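You operate a simulated robot arm through the tools that you are given. There is no shell and no other tool.

The job below is to be done with a simulated robot arm. You get a single attempt, and the scene is never put back.

JOB
Dress the scaled seat of valve two in the vise.
Fine: clamp it before you rub the scale off with the small pad; put the pad back and free the vise. Set down upright: small pad.
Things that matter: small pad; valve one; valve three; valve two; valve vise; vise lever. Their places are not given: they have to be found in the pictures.

It is judged by the outcome, as a careful person would: the job done as asked, and still so three seconds after it is handed in. It fails if anything else is knocked over, pushed out of place, dropped, spilled or broken.

ROBOT AND FRAMES
A 7-joint arm with a two-finger parallel gripper, fixed in place. Base frame: the origin is on the floor under the middle of its stand, x ahead of it, y to its left, z up; the work surface is at about z = 0.88. Lengths are in m, angles in rad, forces in N, time in s.
It reaches about 1.147 m from its shoulder. Its first joint turns from -2.897 to 2.897 rad. Payload 3.43 kg.
Tool frame: the origin (TCP) lies between the finger pads and is the grasp point; the fingertips stand 0.03 m ahead of it; z points along the fingers, y is the line along which they close. Largest opening 0.094 m; finger width 0.028, thickness 0.01; the body of the gripper, 0.05 by 0.096 m, starts 0.055 m behind the TCP.
Orientation is told as [roll, pitch, yaw] about the base's x, y, z axes, in that order, counted from this pose: with the fingers straight down and closing along the base's y, the tool's x points along the base's -x, its y along +y and its z along -z.

CONTROLS
- The arm moves only by the tool drive_tool. Its argument "plan" is one flat list of numbers, 7 for each row, row after row: the shift along the tool's x, y, z in units of 400 mm (1.0 is 400 mm), then the turn, a rotation vector about the tool's x, y, z in units of 90 degrees (1.0 is 90 degrees), then the finger opening in m, from 0 to 0.094. In form: [x, y, z, wx, wy, wz, grip, x, y, z, wx, wy, wz, grip, ...]. A call has 1 to 20 rows; each row is the pose to reach, as a shift and turn from the pose commanded when the call began, along the tool's axes at that moment. A call with a number of a shift or a turn outside -1 to 1 is refused whole. Each row takes 0.2 s and may step no farther than 0.05 m and 0.15 rad from the row before; otherwise, or with a gripper value out of range, the whole call is refused. A pose out of reach is approached as far as the arm can. The call stops where the force on the tool passes 40 N (or 10 N more than at its start, if that is more) or the arm is blocked; 0.2 s more then pass. The fingers move at their own pace (about 0.045 m/s each) and stop on an object; they squeeze with about 42 N. The grip force told is the motor's: it shows also when the fingers shut on nothing. Time passes only in rows, and 0.2 s behind the last, so rows that repeat a pose let the fingers close. The reply holds the time, the measured pose of the TCP, the force on the tool along the base axes, the opening and the grip force, in the units named above and with some noise, with the torque about the TCP (base axes, N m) and any sound that the robot's microphone picked up.
- Cameras (640 x 400 px; columns grow to the right, rows downward): "scene" is fixed at [0.2165, 0.4929, 1.5271]; the picture's right is [-0.21, -0.98, 0.00], its down [-0.62, 0.13, -0.77] and it looks along [0.75, -0.16, -0.64] (base axes); focal length 252 px, centre (320, 200). "wrist" rides on the gripper at [0.076, 0.014, -0.103] in the tool frame; the picture's right is [-0.18, 0.98, 0.00], its down [-0.75, -0.14, -0.64] and it looks along [-0.63, -0.12, 0.77] (tool axes); focal length 243 px, centre (320, 200).
- get_image(camera): a new picture of that camera. The clock stands still meanwhile.
- pixel_to_xyz(camera, pixels): for up to 12 pixels [column, row] of the newest picture of that camera ("zoom" is the newest enlarged one), the place [x, y, z] in the base frame of the surface seen there, good to about 0.003 m, but the place of the scene camera against the robot may be out by one fixed shift of up to 0.012 m in any direction. The clock stands still meanwhile.
- zoom(camera, box): a new picture of the part [left, top, right, bottom] of that camera's present view, enlarged. The clock stands still meanwhile.
- job_done(): hands the job in; it is judged then, once.

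Leave the gripper open and the arm clear of the work at the hand-in unless told otherwise.

The tools are called after "Call:" by a JSON object that holds its "method" and its "body". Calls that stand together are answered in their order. drive_tool: Moves the arm, as the interface text tells. Its arguments: {"type":"object","properties":{"plan":{"type":"array","items":{"type":"number"}}},"required":["plan"]} The other tools are called the same way: get_image (camera) takes a picture; pixel_to_xyz (camera, pixels) gives the place of the surface under pixels of a picture; zoom (camera, box) takes an enlarged picture of a part of a camera's view; job_done () hands the job in.

At the start:

```text
time: 0.0
ee_pos: [0.5277, 0.3625, 1.3734]
tool_rot: [-0.002, 0.0, 0.0]
wrist_force: [-0.5, 0.0, -0.2]
torque: [-0.01, 0.0, -0.02]
width: 0.0939
grip_force: 0.0
```

scene: 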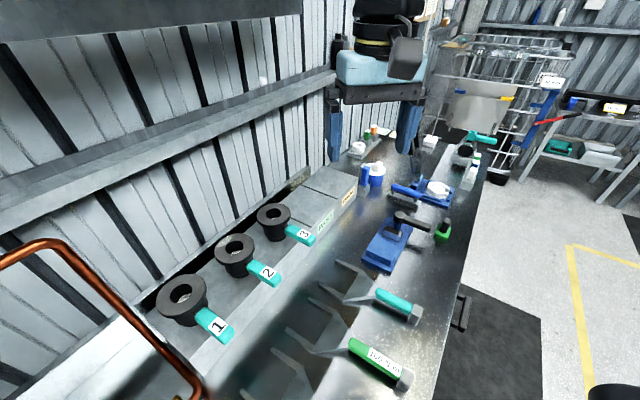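
wrist: 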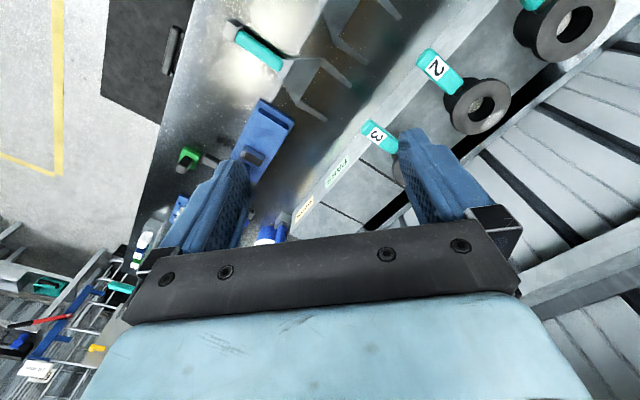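

I see three black ring-shaped valves with teal tags 1, 2 and 3 on a ledge at the left, a blue vise around (390,240), and two tools with teal and green handles at (398,304) and (380,362). I'll zoom in on each area first.

Call:
{"method": "zoom", "body": {"camera": "scene", "box": [140, 180, 340, 350]}}

Call:
{"method": "zoom", "body": {"camera": "scene", "box": [340, 160, 480, 280]}}

Call:
{"method": "zoom", "body": {"camera": "scene", "box": [280, 250, 460, 400]}}

```text
2.35 times, centred on (240, 265) of scene
```

zoom: 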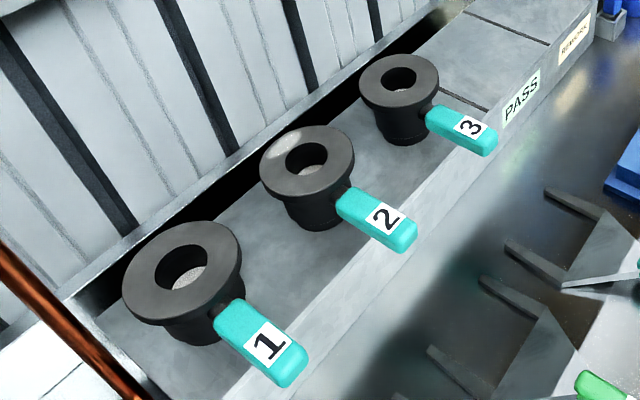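

```text
3.33 times, centred on (410, 220) of scene
```

zoom: 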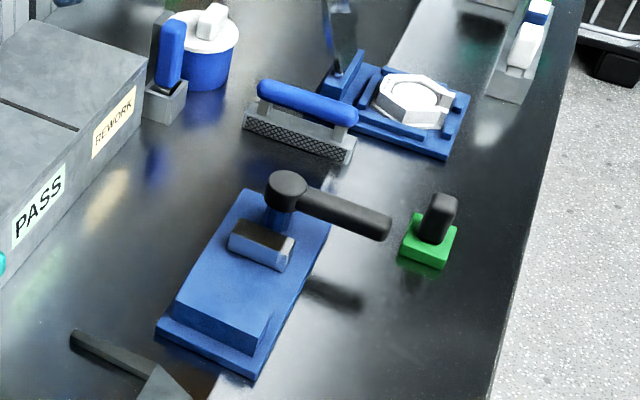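

```text
2.67 times, centred on (370, 325) of scene
```

zoom: 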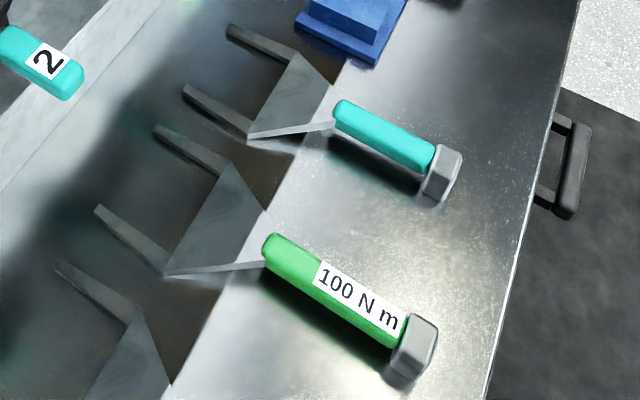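

The vise has a black lever, and a green block with a black grip stands next to it, which may be the small pad. I'll zoom in closer on the vise, the green block and the other pads.

Call:
{"method": "zoom", "body": {"camera": "scene", "box": [355, 195, 465, 280]}}

Call:
{"method": "zoom", "body": {"camera": "scene", "box": [335, 120, 505, 220]}}

Call:
{"method": "zoom", "body": {"camera": "wrist", "box": [120, 80, 340, 260]}}

Call:
{"method": "zoom", "body": {"camera": "wrist", "box": [400, 0, 640, 150]}}

```text
4.71 times, centred on (410, 238) of scene
```

zoom: 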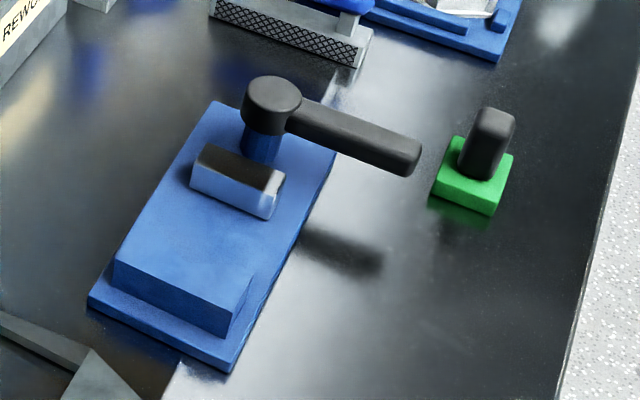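

```text
3.76 times, centred on (420, 170) of scene
```

zoom: 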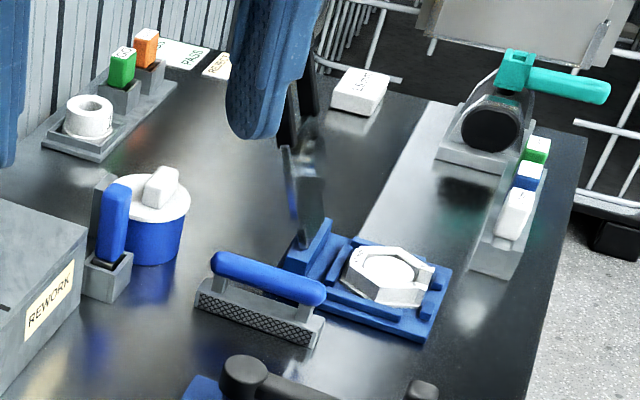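

```text
2.22 times, centred on (230, 170) of wrist
```

zoom: 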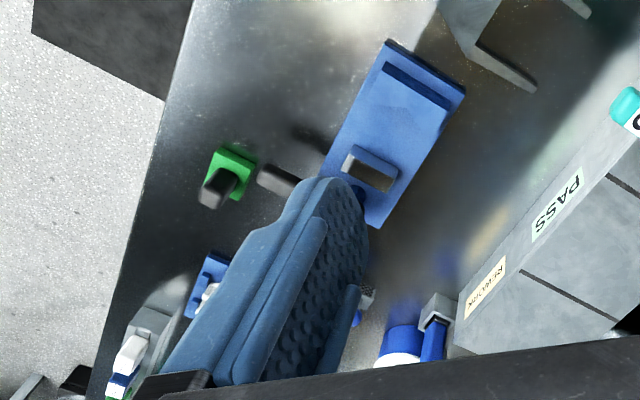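

```text
2.67 times, centred on (520, 75) of wrist
```

zoom: 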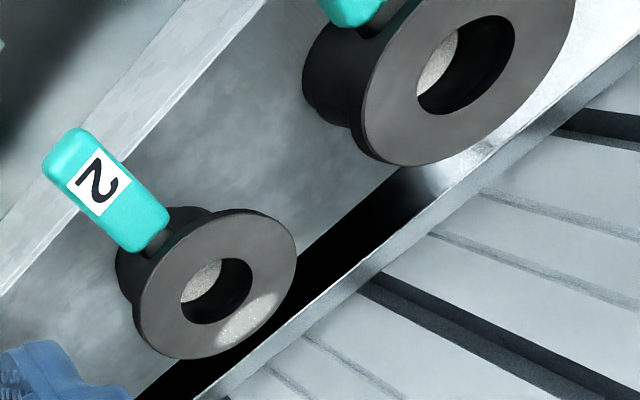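

Valve 2 has a light grey patch on the flange at the side away from its handle, which is the scale. Next I'll measure 3D points on the vise, the green pad and the valves, using the scene camera.

Call:
{"method": "zoom", "body": {"camera": "scene", "box": [355, 195, 465, 280]}}

Call:
{"method": "pixel_to_xyz", "body": {"camera": "zoom", "pixels": [[120, 255], [225, 320], [90, 300], [230, 368], [215, 105], [175, 200], [195, 185], [270, 210], [235, 165], [285, 175], [330, 170], [210, 290]]}}

Call:
{"method": "pixel_to_xyz", "body": {"camera": "zoom", "pixels": [[272, 90], [300, 105], [410, 145], [400, 170], [350, 130], [260, 145], [495, 115], [485, 150], [440, 180], [490, 205], [510, 160], [465, 195]]}}

```text
4.71 times, centred on (410, 238) of scene
```

zoom: 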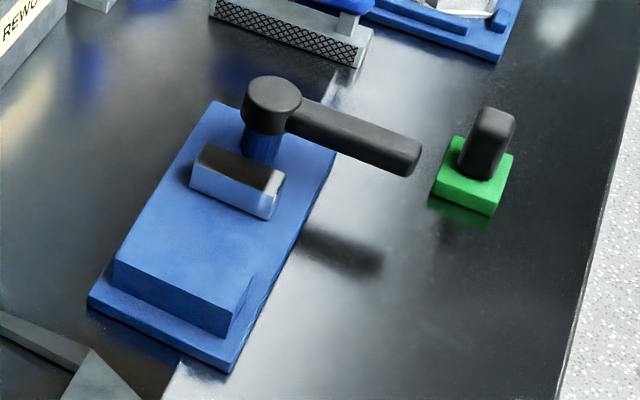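

```text
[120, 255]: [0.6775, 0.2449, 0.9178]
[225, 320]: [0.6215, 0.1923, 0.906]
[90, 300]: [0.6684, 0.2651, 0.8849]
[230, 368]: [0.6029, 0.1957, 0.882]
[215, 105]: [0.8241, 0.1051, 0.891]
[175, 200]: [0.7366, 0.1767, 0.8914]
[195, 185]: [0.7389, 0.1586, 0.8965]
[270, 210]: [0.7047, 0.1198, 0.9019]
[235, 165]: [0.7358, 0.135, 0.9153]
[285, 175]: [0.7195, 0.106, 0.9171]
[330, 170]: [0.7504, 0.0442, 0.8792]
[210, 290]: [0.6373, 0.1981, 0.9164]
```

```text
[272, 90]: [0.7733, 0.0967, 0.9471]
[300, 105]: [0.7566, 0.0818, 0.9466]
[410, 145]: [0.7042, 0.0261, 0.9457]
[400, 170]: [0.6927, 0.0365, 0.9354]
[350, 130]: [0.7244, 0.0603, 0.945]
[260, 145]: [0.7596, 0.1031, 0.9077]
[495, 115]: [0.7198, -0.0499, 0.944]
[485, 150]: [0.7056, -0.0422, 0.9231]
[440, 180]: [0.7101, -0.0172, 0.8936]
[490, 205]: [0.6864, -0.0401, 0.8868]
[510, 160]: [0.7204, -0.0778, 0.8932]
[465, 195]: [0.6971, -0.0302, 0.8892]
```

Those give a rough vise layout. Now I'll measure the valves and vise from the wrist camera, which has no fixed shift. In the wrist view valve 2's ring is around (480,103) and its tag around (437,68).

Call:
{"method": "zoom", "body": {"camera": "wrist", "box": [400, 30, 540, 150]}}

Call:
{"method": "pixel_to_xyz", "body": {"camera": "wrist", "pixels": [[450, 100], [510, 100], [480, 80], [485, 130], [430, 55], [450, 82], [420, 65], [443, 92], [480, 100], [425, 110], [400, 60], [500, 115]]}}

Call:
{"method": "pixel_to_xyz", "body": {"camera": "wrist", "pixels": [[256, 98], [295, 122], [252, 110], [285, 130], [270, 145], [245, 153], [262, 160], [190, 155], [185, 165], [205, 160], [290, 110], [265, 125]]}}

```text
3.33 times, centred on (470, 90) of wrist
```

zoom: 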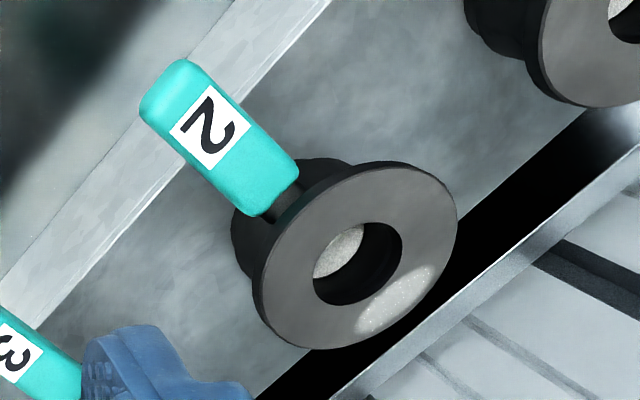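

```text
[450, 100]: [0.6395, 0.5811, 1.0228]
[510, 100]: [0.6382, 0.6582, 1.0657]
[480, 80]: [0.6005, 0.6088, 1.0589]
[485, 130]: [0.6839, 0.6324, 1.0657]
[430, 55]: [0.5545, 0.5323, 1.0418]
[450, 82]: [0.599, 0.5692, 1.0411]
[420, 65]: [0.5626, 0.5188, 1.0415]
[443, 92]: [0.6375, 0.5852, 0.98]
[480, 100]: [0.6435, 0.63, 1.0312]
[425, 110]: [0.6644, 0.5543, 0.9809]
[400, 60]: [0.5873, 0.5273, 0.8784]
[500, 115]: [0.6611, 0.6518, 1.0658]
```

```text
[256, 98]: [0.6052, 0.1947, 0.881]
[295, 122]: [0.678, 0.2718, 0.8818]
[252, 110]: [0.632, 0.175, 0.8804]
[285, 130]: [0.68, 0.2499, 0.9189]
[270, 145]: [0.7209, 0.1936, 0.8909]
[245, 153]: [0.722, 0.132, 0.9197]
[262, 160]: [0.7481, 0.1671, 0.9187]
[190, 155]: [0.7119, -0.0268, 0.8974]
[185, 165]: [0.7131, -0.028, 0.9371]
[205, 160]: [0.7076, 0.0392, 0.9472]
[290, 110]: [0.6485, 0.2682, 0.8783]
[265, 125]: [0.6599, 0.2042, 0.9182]
```

Valve 2's flange top is at z≈1.066, its base is at z≈0.98, and the handle points towards (-x,-y). Before moving left I'll check where the copper pipe, the ledge, the wall and the other objects are.

Call:
{"method": "pixel_to_xyz", "body": {"camera": "scene", "pixels": [[10, 262], [60, 242], [120, 290], [185, 375], [50, 200], [150, 150], [200, 350], [240, 150], [300, 110], [100, 330], [280, 250], [320, 260]]}}

Call:
{"method": "pixel_to_xyz", "body": {"camera": "scene", "pixels": [[180, 285], [185, 325], [160, 300], [205, 295], [234, 235], [215, 245], [252, 245], [233, 262], [273, 205], [258, 215], [290, 215], [270, 228]]}}

Call:
{"method": "pixel_to_xyz", "body": {"camera": "scene", "pixels": [[385, 295], [408, 315], [355, 345], [400, 370], [405, 188], [440, 190], [365, 175], [375, 170], [340, 270], [315, 298], [390, 200], [425, 203]]}}

```text
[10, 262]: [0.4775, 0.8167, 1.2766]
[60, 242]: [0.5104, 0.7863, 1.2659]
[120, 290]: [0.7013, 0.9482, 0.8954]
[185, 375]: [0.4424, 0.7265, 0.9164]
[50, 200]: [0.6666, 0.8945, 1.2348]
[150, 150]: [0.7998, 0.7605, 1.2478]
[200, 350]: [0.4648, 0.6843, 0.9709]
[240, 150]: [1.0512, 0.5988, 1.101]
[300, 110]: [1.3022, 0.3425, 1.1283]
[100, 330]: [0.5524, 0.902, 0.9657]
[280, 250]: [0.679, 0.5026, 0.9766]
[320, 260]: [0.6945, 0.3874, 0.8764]
```

```text
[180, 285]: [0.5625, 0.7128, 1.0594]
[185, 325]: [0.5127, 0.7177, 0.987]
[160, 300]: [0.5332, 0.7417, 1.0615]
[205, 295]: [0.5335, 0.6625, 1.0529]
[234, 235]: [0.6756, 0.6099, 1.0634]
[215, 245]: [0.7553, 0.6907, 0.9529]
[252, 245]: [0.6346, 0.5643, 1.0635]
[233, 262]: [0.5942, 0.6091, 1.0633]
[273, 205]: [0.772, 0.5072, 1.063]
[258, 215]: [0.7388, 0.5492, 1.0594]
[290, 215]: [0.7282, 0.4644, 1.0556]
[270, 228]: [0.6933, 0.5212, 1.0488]
```

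```text
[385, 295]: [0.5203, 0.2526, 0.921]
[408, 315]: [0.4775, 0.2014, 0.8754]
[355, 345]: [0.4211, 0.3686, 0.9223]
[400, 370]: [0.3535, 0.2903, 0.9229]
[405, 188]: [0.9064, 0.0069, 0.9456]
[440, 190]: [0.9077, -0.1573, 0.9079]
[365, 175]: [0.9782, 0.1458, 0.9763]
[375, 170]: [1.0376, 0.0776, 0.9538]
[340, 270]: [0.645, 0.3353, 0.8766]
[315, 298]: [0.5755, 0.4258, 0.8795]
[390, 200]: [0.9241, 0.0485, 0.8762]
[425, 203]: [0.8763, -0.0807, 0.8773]
```

The copper pipe descends near (0.44,0.73), so I'll stay clear of it. I'll move the open gripper to about (0.50,0.48,1.33) with a +45° yaw, so the wrist camera looks straight at valve 2 along its handle direction.

Call:
{"method": "drive_tool", "body": {"plan": [0.01, 0.042, 0.0154, 0, 0, -0.0714, 0.094, 0.02, 0.084, 0.0309, 0, 0, -0.1429, 0.094, 0.03, 0.126, 0.0463, 0, 0, -0.2143, 0.094, 0.04, 0.168, 0.0617, 0, 0, -0.2857, 0.094, 0.05, 0.21, 0.0771, 0, 0, -0.3571, 0.094, 0.06, 0.252, 0.0926, 0, 0, -0.4286, 0.094, 0.07, 0.294, 0.108, 0, 0, -0.5, 0.094, 0.07, 0.294, 0.108, 0, 0, -0.5, 0.094]}}

Call:
{"method": "get_image", "body": {"camera": "wrist"}}

Call:
{"method": "get_image", "body": {"camera": "scene"}}

```text
time: 1.8
ee_pos: [0.4992, 0.4795, 1.33]
tool_rot: [0.0, 0.0, 0.787]
wrist_force: [0.1, -0.2, -0.5]
torque: [0.01, 0.01, 0.02]
width: 0.0943
grip_force: 0.1
```

```text
taken
```

wrist: 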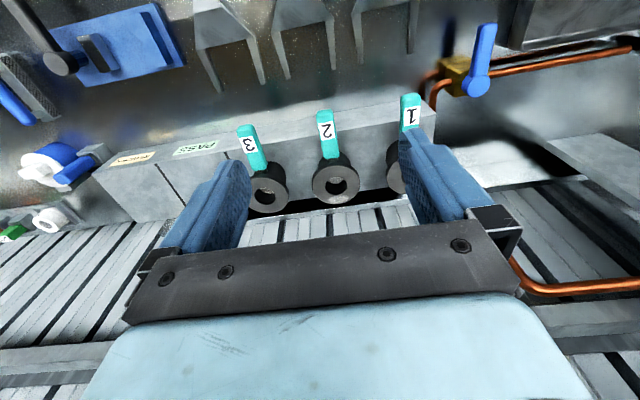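

```text
taken
```

scene: 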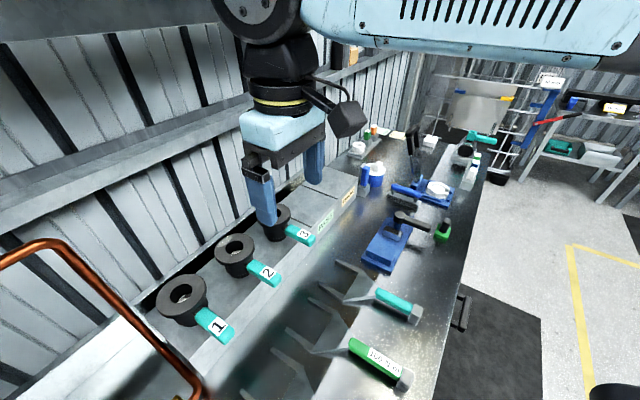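

Valve 2 is now at (335,178) in the wrist view, between the fingers. I'll zoom in and measure its flange, body and handle.

Call:
{"method": "zoom", "body": {"camera": "wrist", "box": [270, 95, 400, 215]}}

Call:
{"method": "pixel_to_xyz", "body": {"camera": "wrist", "pixels": [[315, 182], [357, 182], [336, 168], [337, 196], [333, 163], [323, 118], [331, 118], [328, 112], [327, 150], [322, 150], [336, 154], [345, 195]]}}

```text
3.33 times, centred on (335, 155) of wrist
```

zoom: 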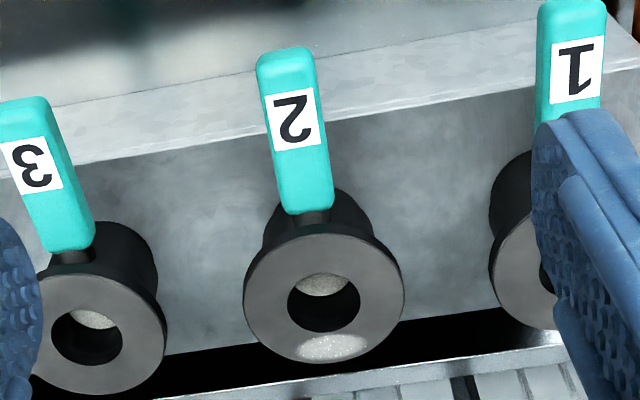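

```text
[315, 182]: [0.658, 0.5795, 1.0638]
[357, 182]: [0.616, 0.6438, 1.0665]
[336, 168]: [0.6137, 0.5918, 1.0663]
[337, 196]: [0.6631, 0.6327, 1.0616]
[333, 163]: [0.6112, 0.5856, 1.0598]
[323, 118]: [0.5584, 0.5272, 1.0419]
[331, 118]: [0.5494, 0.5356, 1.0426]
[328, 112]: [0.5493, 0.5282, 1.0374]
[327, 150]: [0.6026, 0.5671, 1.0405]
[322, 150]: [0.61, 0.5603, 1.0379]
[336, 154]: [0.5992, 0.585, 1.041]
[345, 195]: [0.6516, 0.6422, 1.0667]
```

Now finer measurements on this zoom: flange edges, hole edges, the scale patch, handle edges and body.

Call:
{"method": "pixel_to_xyz", "body": {"camera": "zoom", "pixels": [[249, 298], [399, 290], [320, 240], [330, 360], [285, 312], [362, 300], [325, 278], [325, 332], [330, 350], [260, 270], [390, 265], [385, 330]]}}

Call:
{"method": "pixel_to_xyz", "body": {"camera": "zoom", "pixels": [[262, 65], [308, 62], [283, 203], [325, 200], [285, 55], [305, 205], [310, 222], [275, 225], [350, 210], [270, 235], [362, 222], [270, 120]]}}

```text
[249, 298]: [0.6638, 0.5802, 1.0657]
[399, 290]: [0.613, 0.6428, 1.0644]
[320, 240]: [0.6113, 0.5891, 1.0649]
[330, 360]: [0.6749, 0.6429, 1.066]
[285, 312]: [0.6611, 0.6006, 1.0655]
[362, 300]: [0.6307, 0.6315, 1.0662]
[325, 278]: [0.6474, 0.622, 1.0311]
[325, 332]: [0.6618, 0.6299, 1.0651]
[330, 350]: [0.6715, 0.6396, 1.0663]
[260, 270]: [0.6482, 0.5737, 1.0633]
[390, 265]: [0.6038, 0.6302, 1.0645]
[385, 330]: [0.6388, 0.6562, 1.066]
```

```text
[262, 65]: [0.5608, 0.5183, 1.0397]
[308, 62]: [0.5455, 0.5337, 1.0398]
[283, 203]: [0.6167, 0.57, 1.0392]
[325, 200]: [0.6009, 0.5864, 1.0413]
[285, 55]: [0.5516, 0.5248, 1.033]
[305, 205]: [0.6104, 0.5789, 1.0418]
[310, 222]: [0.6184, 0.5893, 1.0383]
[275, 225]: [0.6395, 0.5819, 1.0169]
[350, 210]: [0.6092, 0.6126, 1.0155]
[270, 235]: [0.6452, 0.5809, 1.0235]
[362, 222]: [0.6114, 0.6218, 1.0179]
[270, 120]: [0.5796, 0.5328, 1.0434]
```

Valve 2's centre is about (0.641,0.614), the flange diameter is about 0.083 (it fits the 0.094 opening), and the handle lies along tool +x. Next I'll go over to the vise at about (0.52,0.06,1.12) and look at it, the lever and the green pad closely before handling anything.

Call:
{"method": "drive_tool", "body": {"plan": [0.0586, -0.0651, 0.0437, 0, 0, 0, 0.094, 0.1172, -0.1302, 0.0875, 0, 0, 0, 0.094, 0.1759, -0.1952, 0.1312, 0, 0, 0, 0.094, 0.2345, -0.2603, 0.175, 0, 0, 0, 0.094, 0.2931, -0.3254, 0.2187, 0, 0, 0, 0.094, 0.3517, -0.3905, 0.2625, 0, 0, 0, 0.094, 0.4104, -0.4556, 0.3062, 0, 0, 0, 0.094, 0.469, -0.5207, 0.35, 0, 0, 0, 0.094, 0.5276, -0.5857, 0.3937, 0, 0, 0, 0.094, 0.5862, -0.6508, 0.4375, 0, 0, 0, 0.094, 0.6449, -0.7159, 0.4812, 0, 0, 0, 0.094, 0.7035, -0.781, 0.525, 0, 0, 0, 0.094, 0.7035, -0.781, 0.525, 0, 0, 0, 0.094]}}

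Call:
{"method": "get_image", "body": {"camera": "wrist"}}

Call:
{"method": "get_image", "body": {"camera": "scene"}}

```text
time: 4.6
ee_pos: [0.5216, 0.0584, 1.1195]
tool_rot: [-0.003, -0.001, 0.785]
wrist_force: [0.0, 0.6, 0.0]
torque: [-0.02, 0.0, -0.01]
width: 0.0943
grip_force: 0.0
```

```text
taken
```

wrist: 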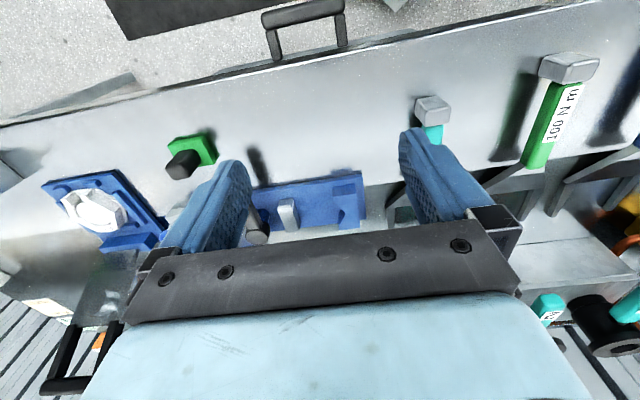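

```text
taken
```

scene: 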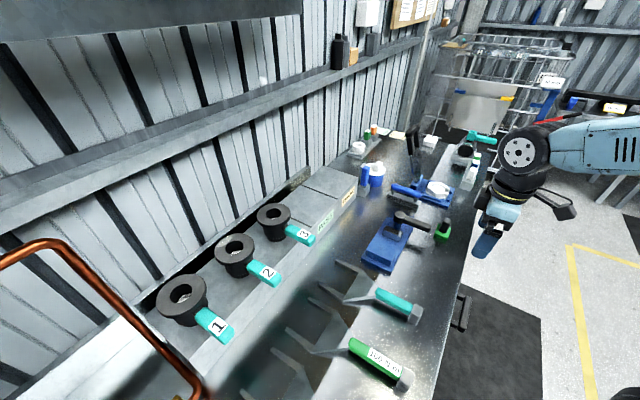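

In the wrist view the vise is at about (310,205) and the green pad at about (190,155). I'll zoom in and measure both.

Call:
{"method": "zoom", "body": {"camera": "wrist", "box": [150, 110, 390, 260]}}

Call:
{"method": "zoom", "body": {"camera": "wrist", "box": [235, 150, 385, 245]}}

```text
2.67 times, centred on (270, 185) of wrist
```

zoom: 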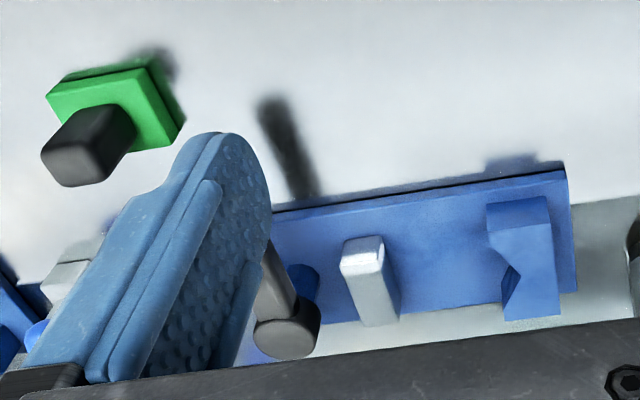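

```text
4.21 times, centred on (310, 198) of wrist
```

zoom: 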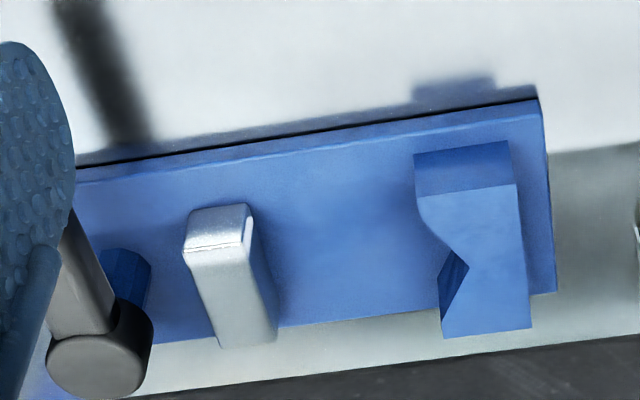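

The fixed jaw has a V-notch facing the flat movable jaw. I'll measure all these edges.

Call:
{"method": "pixel_to_xyz", "body": {"camera": "zoom", "pixels": [[416, 190], [516, 188], [530, 325], [445, 335], [468, 265], [440, 285], [422, 160], [506, 150], [425, 215], [550, 285], [535, 110], [350, 230]]}}

Call:
{"method": "pixel_to_xyz", "body": {"camera": "zoom", "pixels": [[188, 250], [240, 248], [218, 343], [273, 340], [250, 215], [195, 212], [265, 310], [100, 365], [85, 280], [125, 265], [140, 320], [305, 325]]}}

```text
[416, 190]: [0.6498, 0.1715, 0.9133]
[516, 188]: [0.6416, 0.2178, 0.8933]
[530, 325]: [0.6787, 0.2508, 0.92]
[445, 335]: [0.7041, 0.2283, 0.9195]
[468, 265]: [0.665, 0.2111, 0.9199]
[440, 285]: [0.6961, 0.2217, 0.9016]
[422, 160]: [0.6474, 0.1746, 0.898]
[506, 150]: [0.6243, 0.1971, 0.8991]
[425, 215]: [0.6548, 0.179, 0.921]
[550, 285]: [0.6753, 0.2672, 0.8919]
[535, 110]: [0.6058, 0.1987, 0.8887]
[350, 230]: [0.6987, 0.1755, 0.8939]
```

```text
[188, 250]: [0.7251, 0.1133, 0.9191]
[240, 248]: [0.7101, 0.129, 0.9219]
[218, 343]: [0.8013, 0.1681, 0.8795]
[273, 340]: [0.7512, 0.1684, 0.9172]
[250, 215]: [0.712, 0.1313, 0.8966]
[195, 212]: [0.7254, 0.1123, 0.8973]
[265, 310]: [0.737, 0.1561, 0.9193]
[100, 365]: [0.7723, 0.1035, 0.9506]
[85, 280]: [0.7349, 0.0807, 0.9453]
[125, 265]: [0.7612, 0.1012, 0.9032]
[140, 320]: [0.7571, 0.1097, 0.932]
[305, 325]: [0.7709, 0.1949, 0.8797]
```

Vise geometry from the wrist camera:
- V apex at (0.665,0.211), with the vise axis along (0.707,-0.707).
- Movable jaw face at about (0.731,0.149), jaw tops at z≈0.92, plate at z≈0.892.
- Lever pivot at about (0.772,0.103), with the lever pointing towards (-x,-y).

Before bringing the valve I want to know which way the lever turns and how far. I'll hover above the outer part of the lever at z≈1.03 with the fingers at 0.05 and look again.

Call:
{"method": "drive_tool", "body": {"plan": [-0.0517, -0.0605, 0.0375, 0, 0, 0, 0.05, -0.1033, -0.121, 0.075, 0, 0, 0, 0.05, -0.155, -0.1815, 0.1125, 0, 0, 0, 0.05, -0.2067, -0.242, 0.15, 0, 0, 0, 0.05, -0.2583, -0.3025, 0.1875, 0, 0, 0, 0.05, -0.31, -0.363, 0.225, 0, 0, 0, 0.05, -0.31, -0.363, 0.225, 0, 0, 0, 0.05]}}

Call:
{"method": "get_image", "body": {"camera": "wrist"}}

Call:
{"method": "get_image", "body": {"camera": "scene"}}

```text
time: 6.2
ee_pos: [0.7114, 0.045, 1.0287]
tool_rot: [0.0, 0.0, 0.786]
wrist_force: [0.5, -0.5, 0.6]
torque: [0.04, -0.01, -0.01]
width: 0.0499
grip_force: 0.1
```

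```text
taken
```

wrist: 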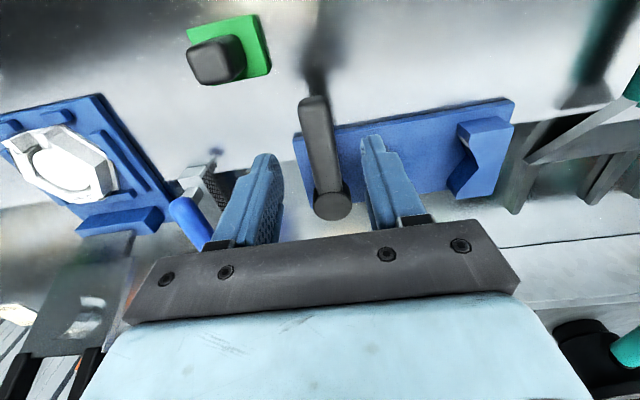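

```text
taken
```

scene: 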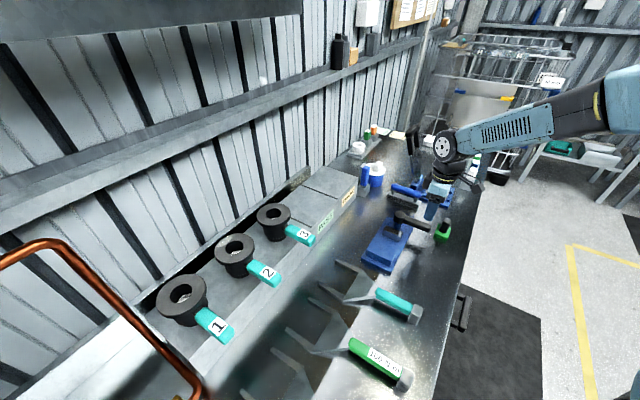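

The lever runs from its tip at (315,105) to the knob at (333,203), between the fingers. I'll measure the lever and the pad here.

Call:
{"method": "pixel_to_xyz", "body": {"camera": "wrist", "pixels": [[314, 108], [308, 125], [331, 125], [333, 203], [322, 160], [312, 100], [345, 206], [320, 206], [225, 45], [210, 62], [195, 40], [262, 60]]}}

Call:
{"method": "zoom", "body": {"camera": "wrist", "box": [170, 0, 400, 150]}}

```text
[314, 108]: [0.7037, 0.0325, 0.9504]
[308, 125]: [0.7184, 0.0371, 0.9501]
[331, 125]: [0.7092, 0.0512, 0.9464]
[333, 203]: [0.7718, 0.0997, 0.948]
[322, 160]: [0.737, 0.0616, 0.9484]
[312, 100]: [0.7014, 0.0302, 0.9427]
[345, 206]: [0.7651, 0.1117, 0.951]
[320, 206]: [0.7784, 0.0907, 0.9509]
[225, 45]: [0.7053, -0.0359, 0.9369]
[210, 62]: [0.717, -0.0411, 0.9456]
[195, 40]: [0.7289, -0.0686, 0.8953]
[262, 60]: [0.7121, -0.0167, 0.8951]
```

```text
2.67 times, centred on (285, 75) of wrist
```

zoom: 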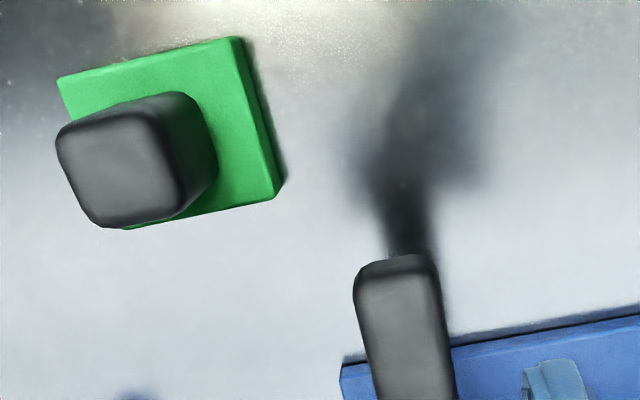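

The lever bar is about 0.017 wide with its top at z≈0.95, and its centre line is about 2 mm to tool −y of the TCP. I'll lower straddling the lever to z≈0.94, with the fingers narrowed to about 0.03 but not squeezing.

Call:
{"method": "drive_tool", "body": {"plan": [0, -0.006, 0.045, 0, 0, 0, 0.045, 0, -0.006, 0.09, 0, 0, 0, 0.045, 0, -0.006, 0.135, 0, 0, 0, 0.045, 0, -0.006, 0.18, 0, 0, 0, 0.045, 0, -0.006, 0.2217, 0, 0, 0, 0.045, 0, -0.006, 0.2217, 0, 0, 0, 0.03, 0, -0.006, 0.2217, 0, 0, 0, 0.03]}}

Call:
{"method": "get_image", "body": {"camera": "wrist"}}

```text
time: 7.8
ee_pos: [0.713, 0.0419, 0.9411]
tool_rot: [-0.001, 0.0, 0.786]
wrist_force: [1.1, -1.8, -0.5]
torque: [0.02, -0.01, -0.02]
width: 0.0314
grip_force: 1.2
```

```text
taken
```

wrist: 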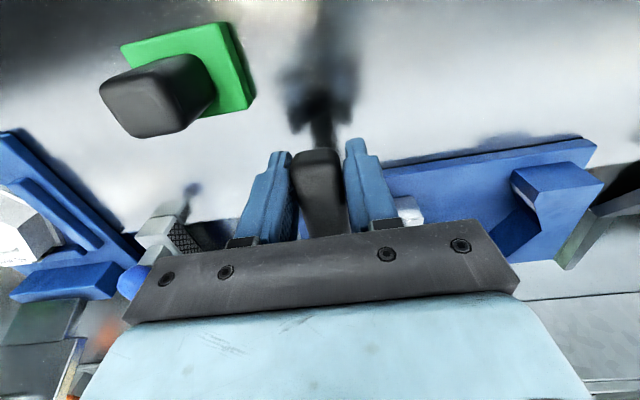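

The lever is between the fingers at opening 0.031. I'll try a small counter-clockwise turn, seen from above, of about 0.2 rad around the pivot, which swings it away from the jaw gap. I'll check the force.

Call:
{"method": "drive_tool", "body": {"plan": [-0.0003, -0.0103, 0, 0, 0, -0.0318, 0.03, -0.001, -0.0207, 0, 0, 0, -0.0637, 0.03, -0.0023, -0.0309, 0, 0, 0, -0.0955, 0.03, -0.0041, -0.0411, 0, 0, 0, -0.1273, 0.03]}}

Call:
{"method": "get_image", "body": {"camera": "wrist"}}

```text
time: 8.8
ee_pos: [0.7263, 0.0322, 0.9406]
tool_rot: [0.002, -0.001, 0.985]
wrist_force: [-2.6, 1.6, 0.3]
torque: [-0.07, 0.01, -0.02]
width: 0.0315
grip_force: 1.6
```

```text
taken
```

wrist: 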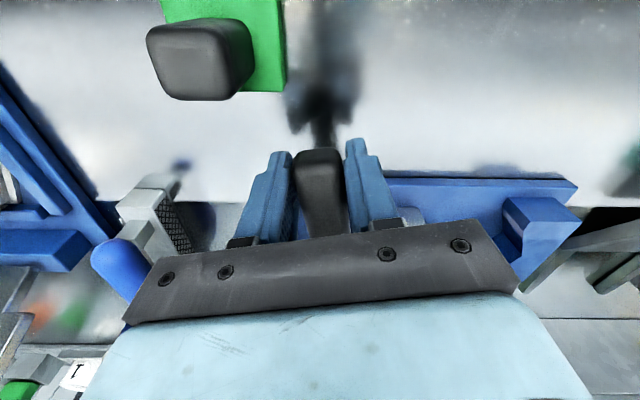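

The lever followed freely with about 3 N of drag. I'll check in the scene view whether the jaw is moving.

Call:
{"method": "zoom", "body": {"camera": "scene", "box": [355, 170, 465, 280]}}

```text
3.64 times, centred on (410, 225) of scene
```

zoom: 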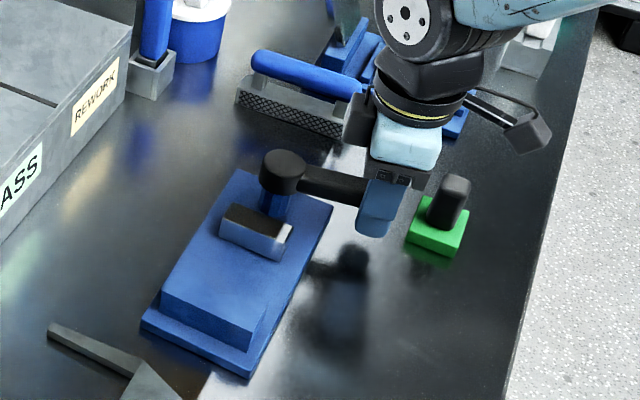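

I'll measure the jaw position now and compare it with before (face at about (0.731,0.149)).

Call:
{"method": "pixel_to_xyz", "body": {"camera": "zoom", "pixels": [[230, 207], [283, 240], [240, 215], [260, 228], [222, 228], [275, 255], [290, 230], [250, 245], [163, 295], [258, 330]]}}

Call:
{"method": "zoom", "body": {"camera": "scene", "box": [355, 195, 465, 280]}}

```text
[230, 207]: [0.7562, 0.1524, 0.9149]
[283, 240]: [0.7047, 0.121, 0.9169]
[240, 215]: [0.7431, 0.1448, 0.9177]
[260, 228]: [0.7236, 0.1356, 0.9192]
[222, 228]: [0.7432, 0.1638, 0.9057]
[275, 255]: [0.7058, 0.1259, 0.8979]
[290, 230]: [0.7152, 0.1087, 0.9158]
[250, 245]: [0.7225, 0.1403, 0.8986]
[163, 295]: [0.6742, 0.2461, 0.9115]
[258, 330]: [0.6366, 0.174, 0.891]
```

```text
4.71 times, centred on (410, 238) of scene
```

zoom: 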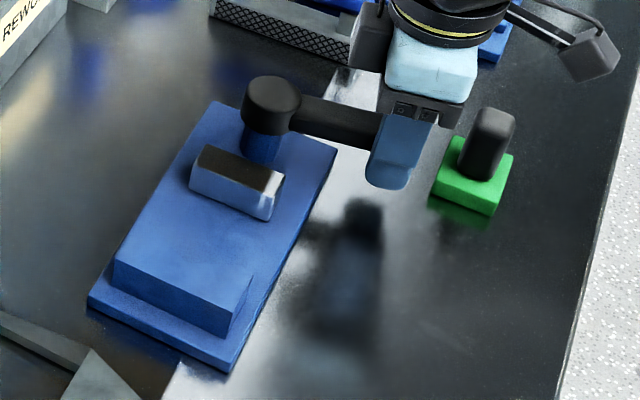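

The jaw has not moved yet at 0.2 rad. I'll keep turning counter-clockwise another 0.4 rad, watching the force.

Call:
{"method": "drive_tool", "body": {"plan": [-0.001, -0.0205, 0, 0, 0, -0.0637, 0.03, -0.0041, -0.0407, 0, 0, 0, -0.1273, 0.03, -0.0092, -0.0606, 0, 0, 0, -0.191, 0.03, -0.0162, -0.0798, 0, 0, 0, -0.2546, 0.03]}}

Call:
{"method": "zoom", "body": {"camera": "scene", "box": [355, 195, 465, 280]}}

Call:
{"method": "get_image", "body": {"camera": "wrist"}}

```text
time: 9.8
ee_pos: [0.7571, 0.0197, 0.9421]
tool_rot: [-0.001, -0.001, 1.388]
wrist_force: [-2.8, 0.1, -0.7]
torque: [-0.02, -0.02, -0.04]
width: 0.0312
grip_force: 1.2
```

```text
4.71 times, centred on (410, 238) of scene
```

zoom: 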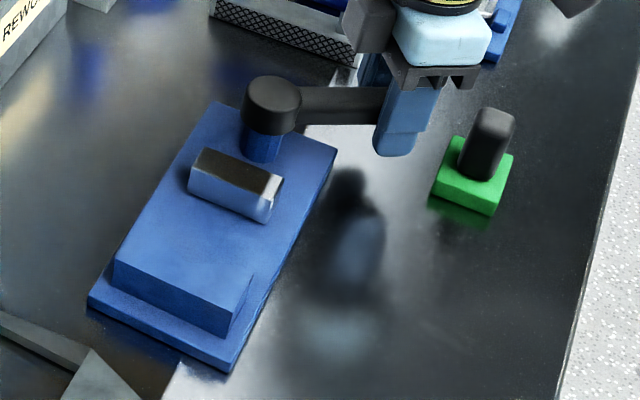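

```text
taken
```

wrist: 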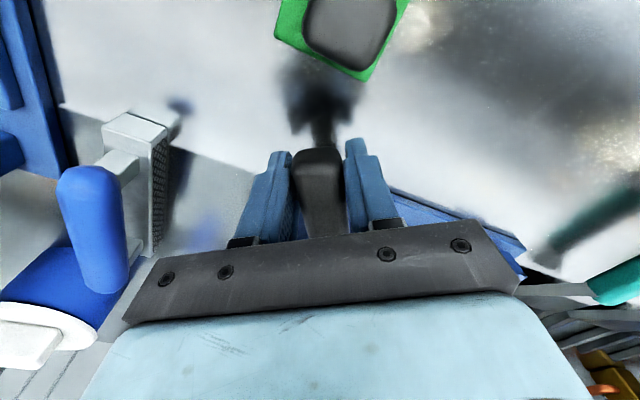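

The jaw has crept forward slightly, its front edge moving from (270,215) to (268,223), so counter-clockwise closes the vise. I'll measure the jaw front edge again.

Call:
{"method": "pixel_to_xyz", "body": {"camera": "zoom", "pixels": [[200, 165], [265, 195], [230, 182], [195, 185], [230, 200], [262, 215], [200, 155], [275, 180]]}}

```text
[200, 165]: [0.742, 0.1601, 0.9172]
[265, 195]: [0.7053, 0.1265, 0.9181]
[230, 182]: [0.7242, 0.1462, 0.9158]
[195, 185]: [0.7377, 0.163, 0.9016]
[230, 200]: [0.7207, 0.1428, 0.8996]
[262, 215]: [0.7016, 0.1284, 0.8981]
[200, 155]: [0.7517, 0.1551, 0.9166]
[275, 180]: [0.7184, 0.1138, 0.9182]
```

The jaw has advanced about 4–5 mm. I'll continue another 0.5 rad to learn the full travel.

Call:
{"method": "drive_tool", "body": {"plan": [-0.001, -0.0205, 0, 0, 0, -0.0637, 0.03, -0.0041, -0.0407, 0, 0, 0, -0.1273, 0.03, -0.0092, -0.0606, 0, 0, 0, -0.191, 0.03, -0.0162, -0.0798, 0, 0, 0, -0.2546, 0.03, -0.0251, -0.0983, 0, 0, 0, -0.3183, 0.03]}}

Call:
{"method": "zoom", "body": {"camera": "scene", "box": [355, 195, 465, 280]}}

Call:
{"method": "get_image", "body": {"camera": "wrist"}}

```text
time: 11.0
ee_pos: [0.7966, 0.0216, 0.9411]
tool_rot: [-0.001, 0.002, 1.887]
wrist_force: [-2.6, -1.3, -0.6]
torque: [0.02, -0.01, -0.03]
width: 0.0315
grip_force: 1.2
```

```text
4.71 times, centred on (410, 238) of scene
```

zoom: 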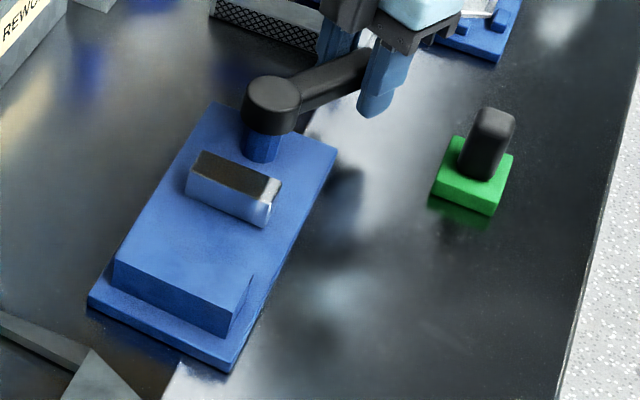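

```text
taken
```

wrist: 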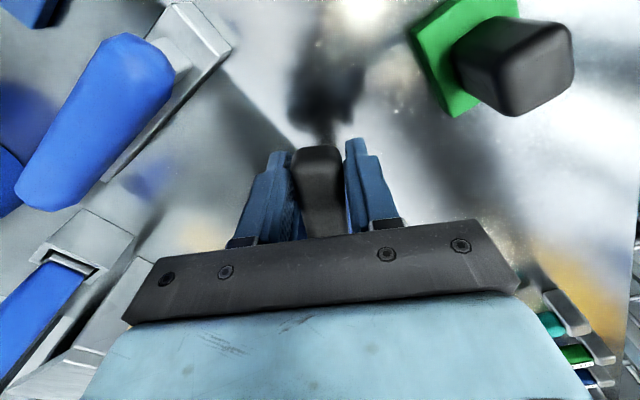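

The jaw is still advancing and the forces are small. I'll continue to about 1.57 rad in total. The blue-handled file is still clear to the left of the lever.

Call:
{"method": "drive_tool", "body": {"plan": [-0.001, -0.0205, 0, 0, 0, -0.0637, 0.03, -0.0041, -0.0407, 0, 0, 0, -0.1273, 0.03, -0.0092, -0.0606, 0, 0, 0, -0.191, 0.03, -0.0162, -0.0798, 0, 0, 0, -0.2546, 0.03, -0.0223, -0.0929, 0, 0, 0, -0.3, 0.03]}}

Call:
{"method": "zoom", "body": {"camera": "scene", "box": [355, 195, 465, 280]}}

Call:
{"method": "get_image", "body": {"camera": "wrist"}}

```text
time: 12.2
ee_pos: [0.829, 0.0415, 0.9413]
tool_rot: [0.0, -0.001, 2.357]
wrist_force: [-2.0, -2.9, 0.2]
torque: [0.03, -0.03, -0.01]
width: 0.0317
grip_force: 1.4
```

```text
4.71 times, centred on (410, 238) of scene
```

zoom: 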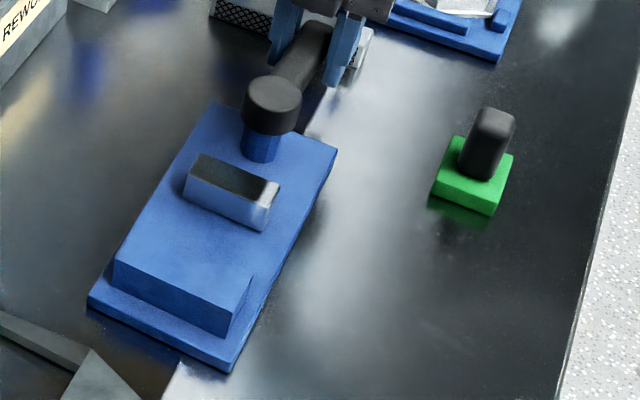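

```text
taken
```

wrist: 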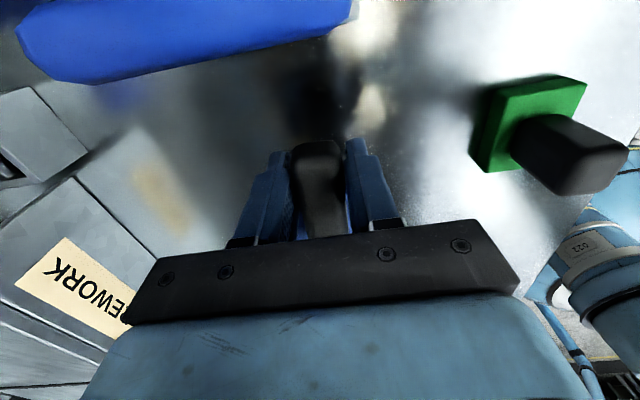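

The lever is now about 90° from its start and still moves easily. I'll measure the jaw front face again.

Call:
{"method": "pixel_to_xyz", "body": {"camera": "zoom", "pixels": [[197, 172], [262, 202], [225, 188], [192, 190], [226, 207], [258, 222], [200, 158], [272, 185]]}}

Call:
{"method": "zoom", "body": {"camera": "scene", "box": [360, 140, 480, 230]}}

```text
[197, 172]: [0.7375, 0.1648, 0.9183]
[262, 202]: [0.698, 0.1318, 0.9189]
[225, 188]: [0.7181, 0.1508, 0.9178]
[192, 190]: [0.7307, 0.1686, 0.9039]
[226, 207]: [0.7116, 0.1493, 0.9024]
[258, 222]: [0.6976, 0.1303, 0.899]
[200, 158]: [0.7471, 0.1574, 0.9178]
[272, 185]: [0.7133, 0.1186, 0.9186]
```

```text
4.44 times, centred on (420, 185) of scene
```

zoom: 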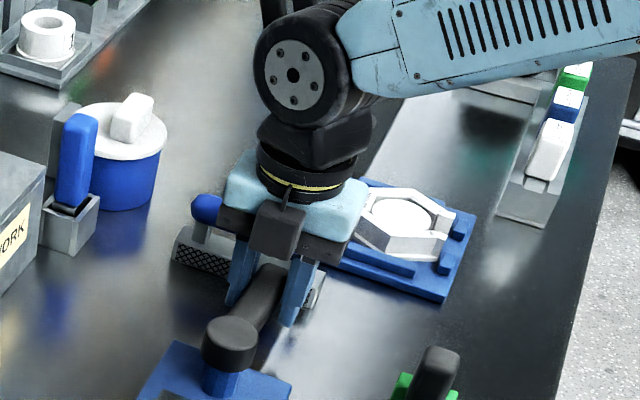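

The jaw has advanced about 12 mm in 90°. Before turning further I'll measure the nearby file's handle and body, and the shelf, from the wrist camera.

Call:
{"method": "pixel_to_xyz", "body": {"camera": "wrist", "pixels": [[40, 50], [345, 12], [180, 45], [120, 65], [250, 45], [330, 25], [60, 80], [300, 110], [320, 145], [20, 180], [130, 300], [340, 160]]}}

Call:
{"method": "pixel_to_xyz", "body": {"camera": "zoom", "pixels": [[180, 250], [230, 275], [205, 205], [180, 230], [310, 290], [320, 275], [250, 300], [80, 130], [90, 200], [60, 240]]}}

```text
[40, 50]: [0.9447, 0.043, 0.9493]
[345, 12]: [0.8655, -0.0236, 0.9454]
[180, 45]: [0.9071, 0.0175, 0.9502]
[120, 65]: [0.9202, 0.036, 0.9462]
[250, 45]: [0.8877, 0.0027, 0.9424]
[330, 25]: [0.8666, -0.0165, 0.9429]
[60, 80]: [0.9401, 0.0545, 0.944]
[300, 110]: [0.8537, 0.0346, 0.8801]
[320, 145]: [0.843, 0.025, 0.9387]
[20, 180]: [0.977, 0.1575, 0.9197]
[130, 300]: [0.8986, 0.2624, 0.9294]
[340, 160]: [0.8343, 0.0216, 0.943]
```

```text
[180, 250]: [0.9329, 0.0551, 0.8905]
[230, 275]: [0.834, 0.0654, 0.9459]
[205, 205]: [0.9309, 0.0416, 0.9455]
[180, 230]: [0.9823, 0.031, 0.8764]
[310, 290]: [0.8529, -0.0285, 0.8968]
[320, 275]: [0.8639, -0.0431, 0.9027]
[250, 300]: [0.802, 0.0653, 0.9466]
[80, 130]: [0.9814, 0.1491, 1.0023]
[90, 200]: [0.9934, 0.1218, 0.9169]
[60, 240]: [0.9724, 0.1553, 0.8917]
```

The file's handle is about 5 cm from the lever end, and further counter-clockwise turning moves the lever away from it. I'll try another 0.3 rad to see whether there is an end stop.

Call:
{"method": "drive_tool", "body": {"plan": [-0.0003, -0.0103, 0, 0, 0, -0.0318, 0.03, -0.001, -0.0205, 0, 0, 0, -0.0637, 0.03, -0.0023, -0.0306, 0, 0, 0, -0.0955, 0.03, -0.0041, -0.0407, 0, 0, 0, -0.1273, 0.03, -0.0064, -0.0507, 0, 0, 0, -0.159, 0.03, -0.0092, -0.0606, 0, 0, 0, -0.191, 0.03]}}

Call:
{"method": "zoom", "body": {"camera": "scene", "box": [355, 195, 465, 280]}}

Call:
{"method": "get_image", "body": {"camera": "wrist"}}

```text
time: 13.2
ee_pos: [0.8336, 0.0502, 0.9406]
tool_rot: [0.01, -0.006, 2.534]
wrist_force: [-26.1, -14.3, 5.2]
torque: [0.05, 0.03, -0.58]
width: 0.045
grip_force: 13.3
stopped in row 4: the force on the tool passed its limit at 43 N (the readings are from after the stop); the commanded pose is now the measured one
```

```text
4.71 times, centred on (410, 238) of scene
```

zoom: 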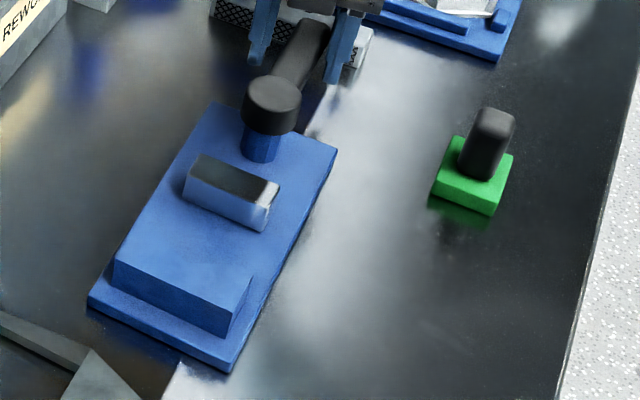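

```text
taken
```

wrist: 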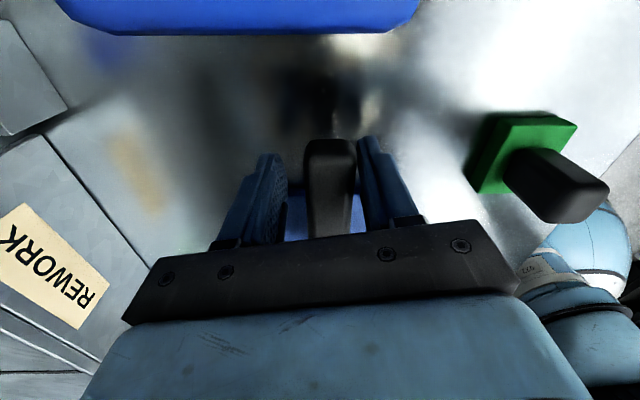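

The end stop is at about 90° from the start, with 43 N there, and the jaw's total travel is about 13 mm. I now know the lever: open at 225°, clamped at about 315° counter-clockwise. I'll swing it back clockwise to open.

Call:
{"method": "drive_tool", "body": {"plan": [0.0057, 0.013, 0, 0, 0, 0.0853, 0.034, -0.0002, 0.0413, 0, 0, 0, 0.1744, 0.034, -0.0099, 0.0681, 0, 0, 0, 0.2636, 0.034, -0.0233, 0.0935, 0, 0, 0, 0.3527, 0.034, -0.04, 0.1168, 0, 0, 0, 0.4418, 0.034, -0.0597, 0.1375, 0, 0, 0, 0.5309, 0.034, -0.0823, 0.1553, 0, 0, 0, 0.6201, 0.034, -0.107, 0.1698, 0, 0, 0, 0.7092, 0.034, -0.1336, 0.1806, 0, 0, 0, 0.7983, 0.034, -0.1614, 0.1875, 0, 0, 0, 0.8874, 0.034, -0.19, 0.1906, 0, 0, 0, 0.9766, 0.034]}}

Call:
{"method": "zoom", "body": {"camera": "scene", "box": [355, 195, 465, 280]}}

```text
time: 15.6
ee_pos: [0.7311, 0.0326, 0.9404]
tool_rot: [0.004, 0.005, 1.002]
wrist_force: [1.3, -0.9, 1.2]
torque: [0.0, 0.01, -0.01]
width: 0.0351
grip_force: 0.8
```

```text
4.71 times, centred on (410, 238) of scene
```

zoom: 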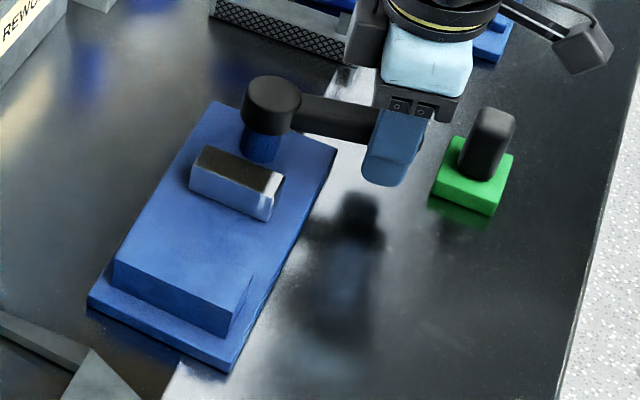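

Nearly back. I'll finish the last bit to the original lever angle, going slightly beyond to take up the finger slack.

Call:
{"method": "drive_tool", "body": {"plan": [0.0058, 0.0337, 0, 0, 0, 0.0904, 0.034, 0.0033, 0.0487, 0, 0, 0, 0.138, 0.034, 0.0033, 0.0487, 0, 0, 0, 0.138, 0.034]}}

Call:
{"method": "get_image", "body": {"camera": "wrist"}}

Call:
{"method": "zoom", "body": {"camera": "scene", "box": [355, 195, 465, 280]}}

```text
time: 16.4
ee_pos: [0.7137, 0.0419, 0.9409]
tool_rot: [0.003, 0.007, 0.784]
wrist_force: [1.0, -2.4, 0.7]
torque: [-0.01, -0.04, -0.02]
width: 0.035
grip_force: 0.7
```

```text
taken
```

wrist: 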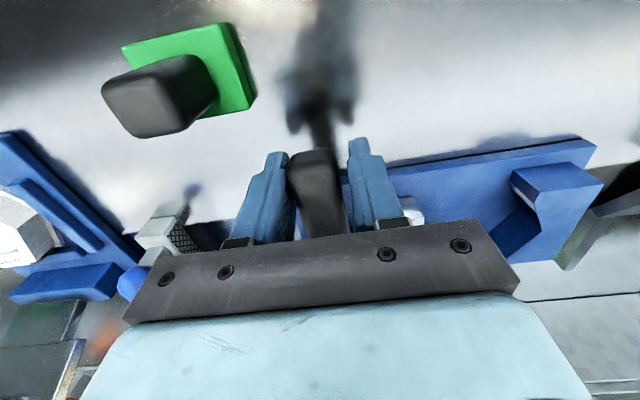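

```text
4.71 times, centred on (410, 238) of scene
```

zoom: 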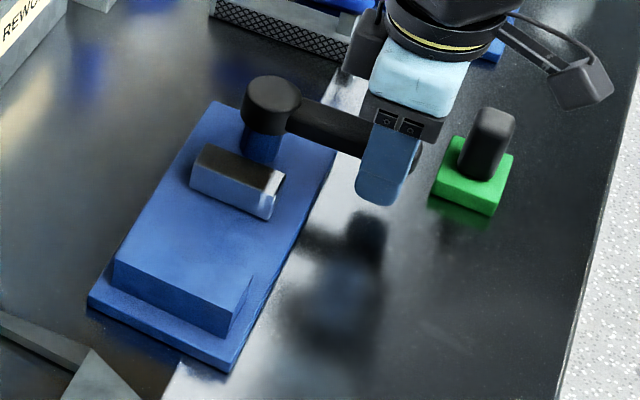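

The lever rests against the left finger, a few mm short of its original angle. I'll nudge about 5 mm further in tool +y, then lift off and check.

Call:
{"method": "drive_tool", "body": {"plan": [0, 0.006, 0, 0, 0, 0.015, 0.034, 0, 0.012, 0, 0, 0, 0.03, 0.034, 0, 0.012, 0, 0, 0, 0.03, 0.045, 0, 0.004, 0, 0, 0, 0.01, 0.05, 0, 0.002, -0.06, 0, 0, 0, 0.05, 0, 0.002, -0.15, 0, 0, 0, 0.05, 0, 0.002, -0.25, 0, 0, 0, 0.05]}}

Call:
{"method": "get_image", "body": {"camera": "wrist"}}

Call:
{"method": "zoom", "body": {"camera": "scene", "box": [355, 195, 465, 280]}}

```text
time: 18.0
ee_pos: [0.7148, 0.0452, 1.0423]
tool_rot: [0.005, 0.008, 0.787]
wrist_force: [0.4, -0.5, -0.9]
torque: [-0.01, -0.01, -0.02]
width: 0.0502
grip_force: 0.2
```

```text
taken
```

wrist: 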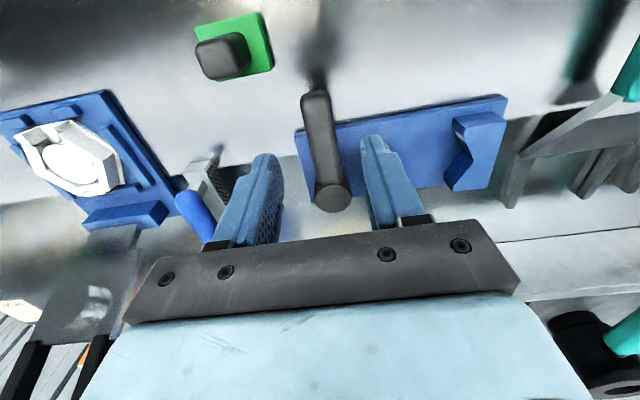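

```text
4.71 times, centred on (410, 238) of scene
```

zoom: 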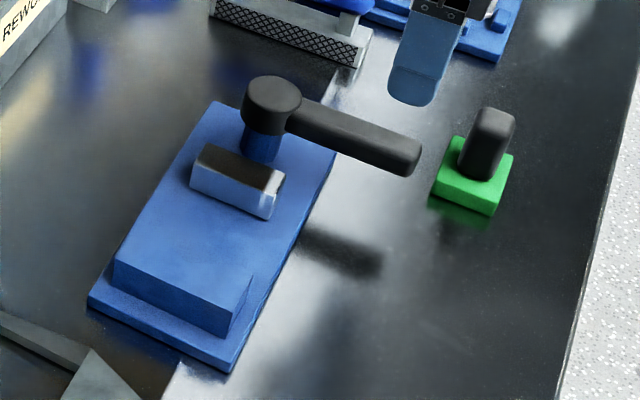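

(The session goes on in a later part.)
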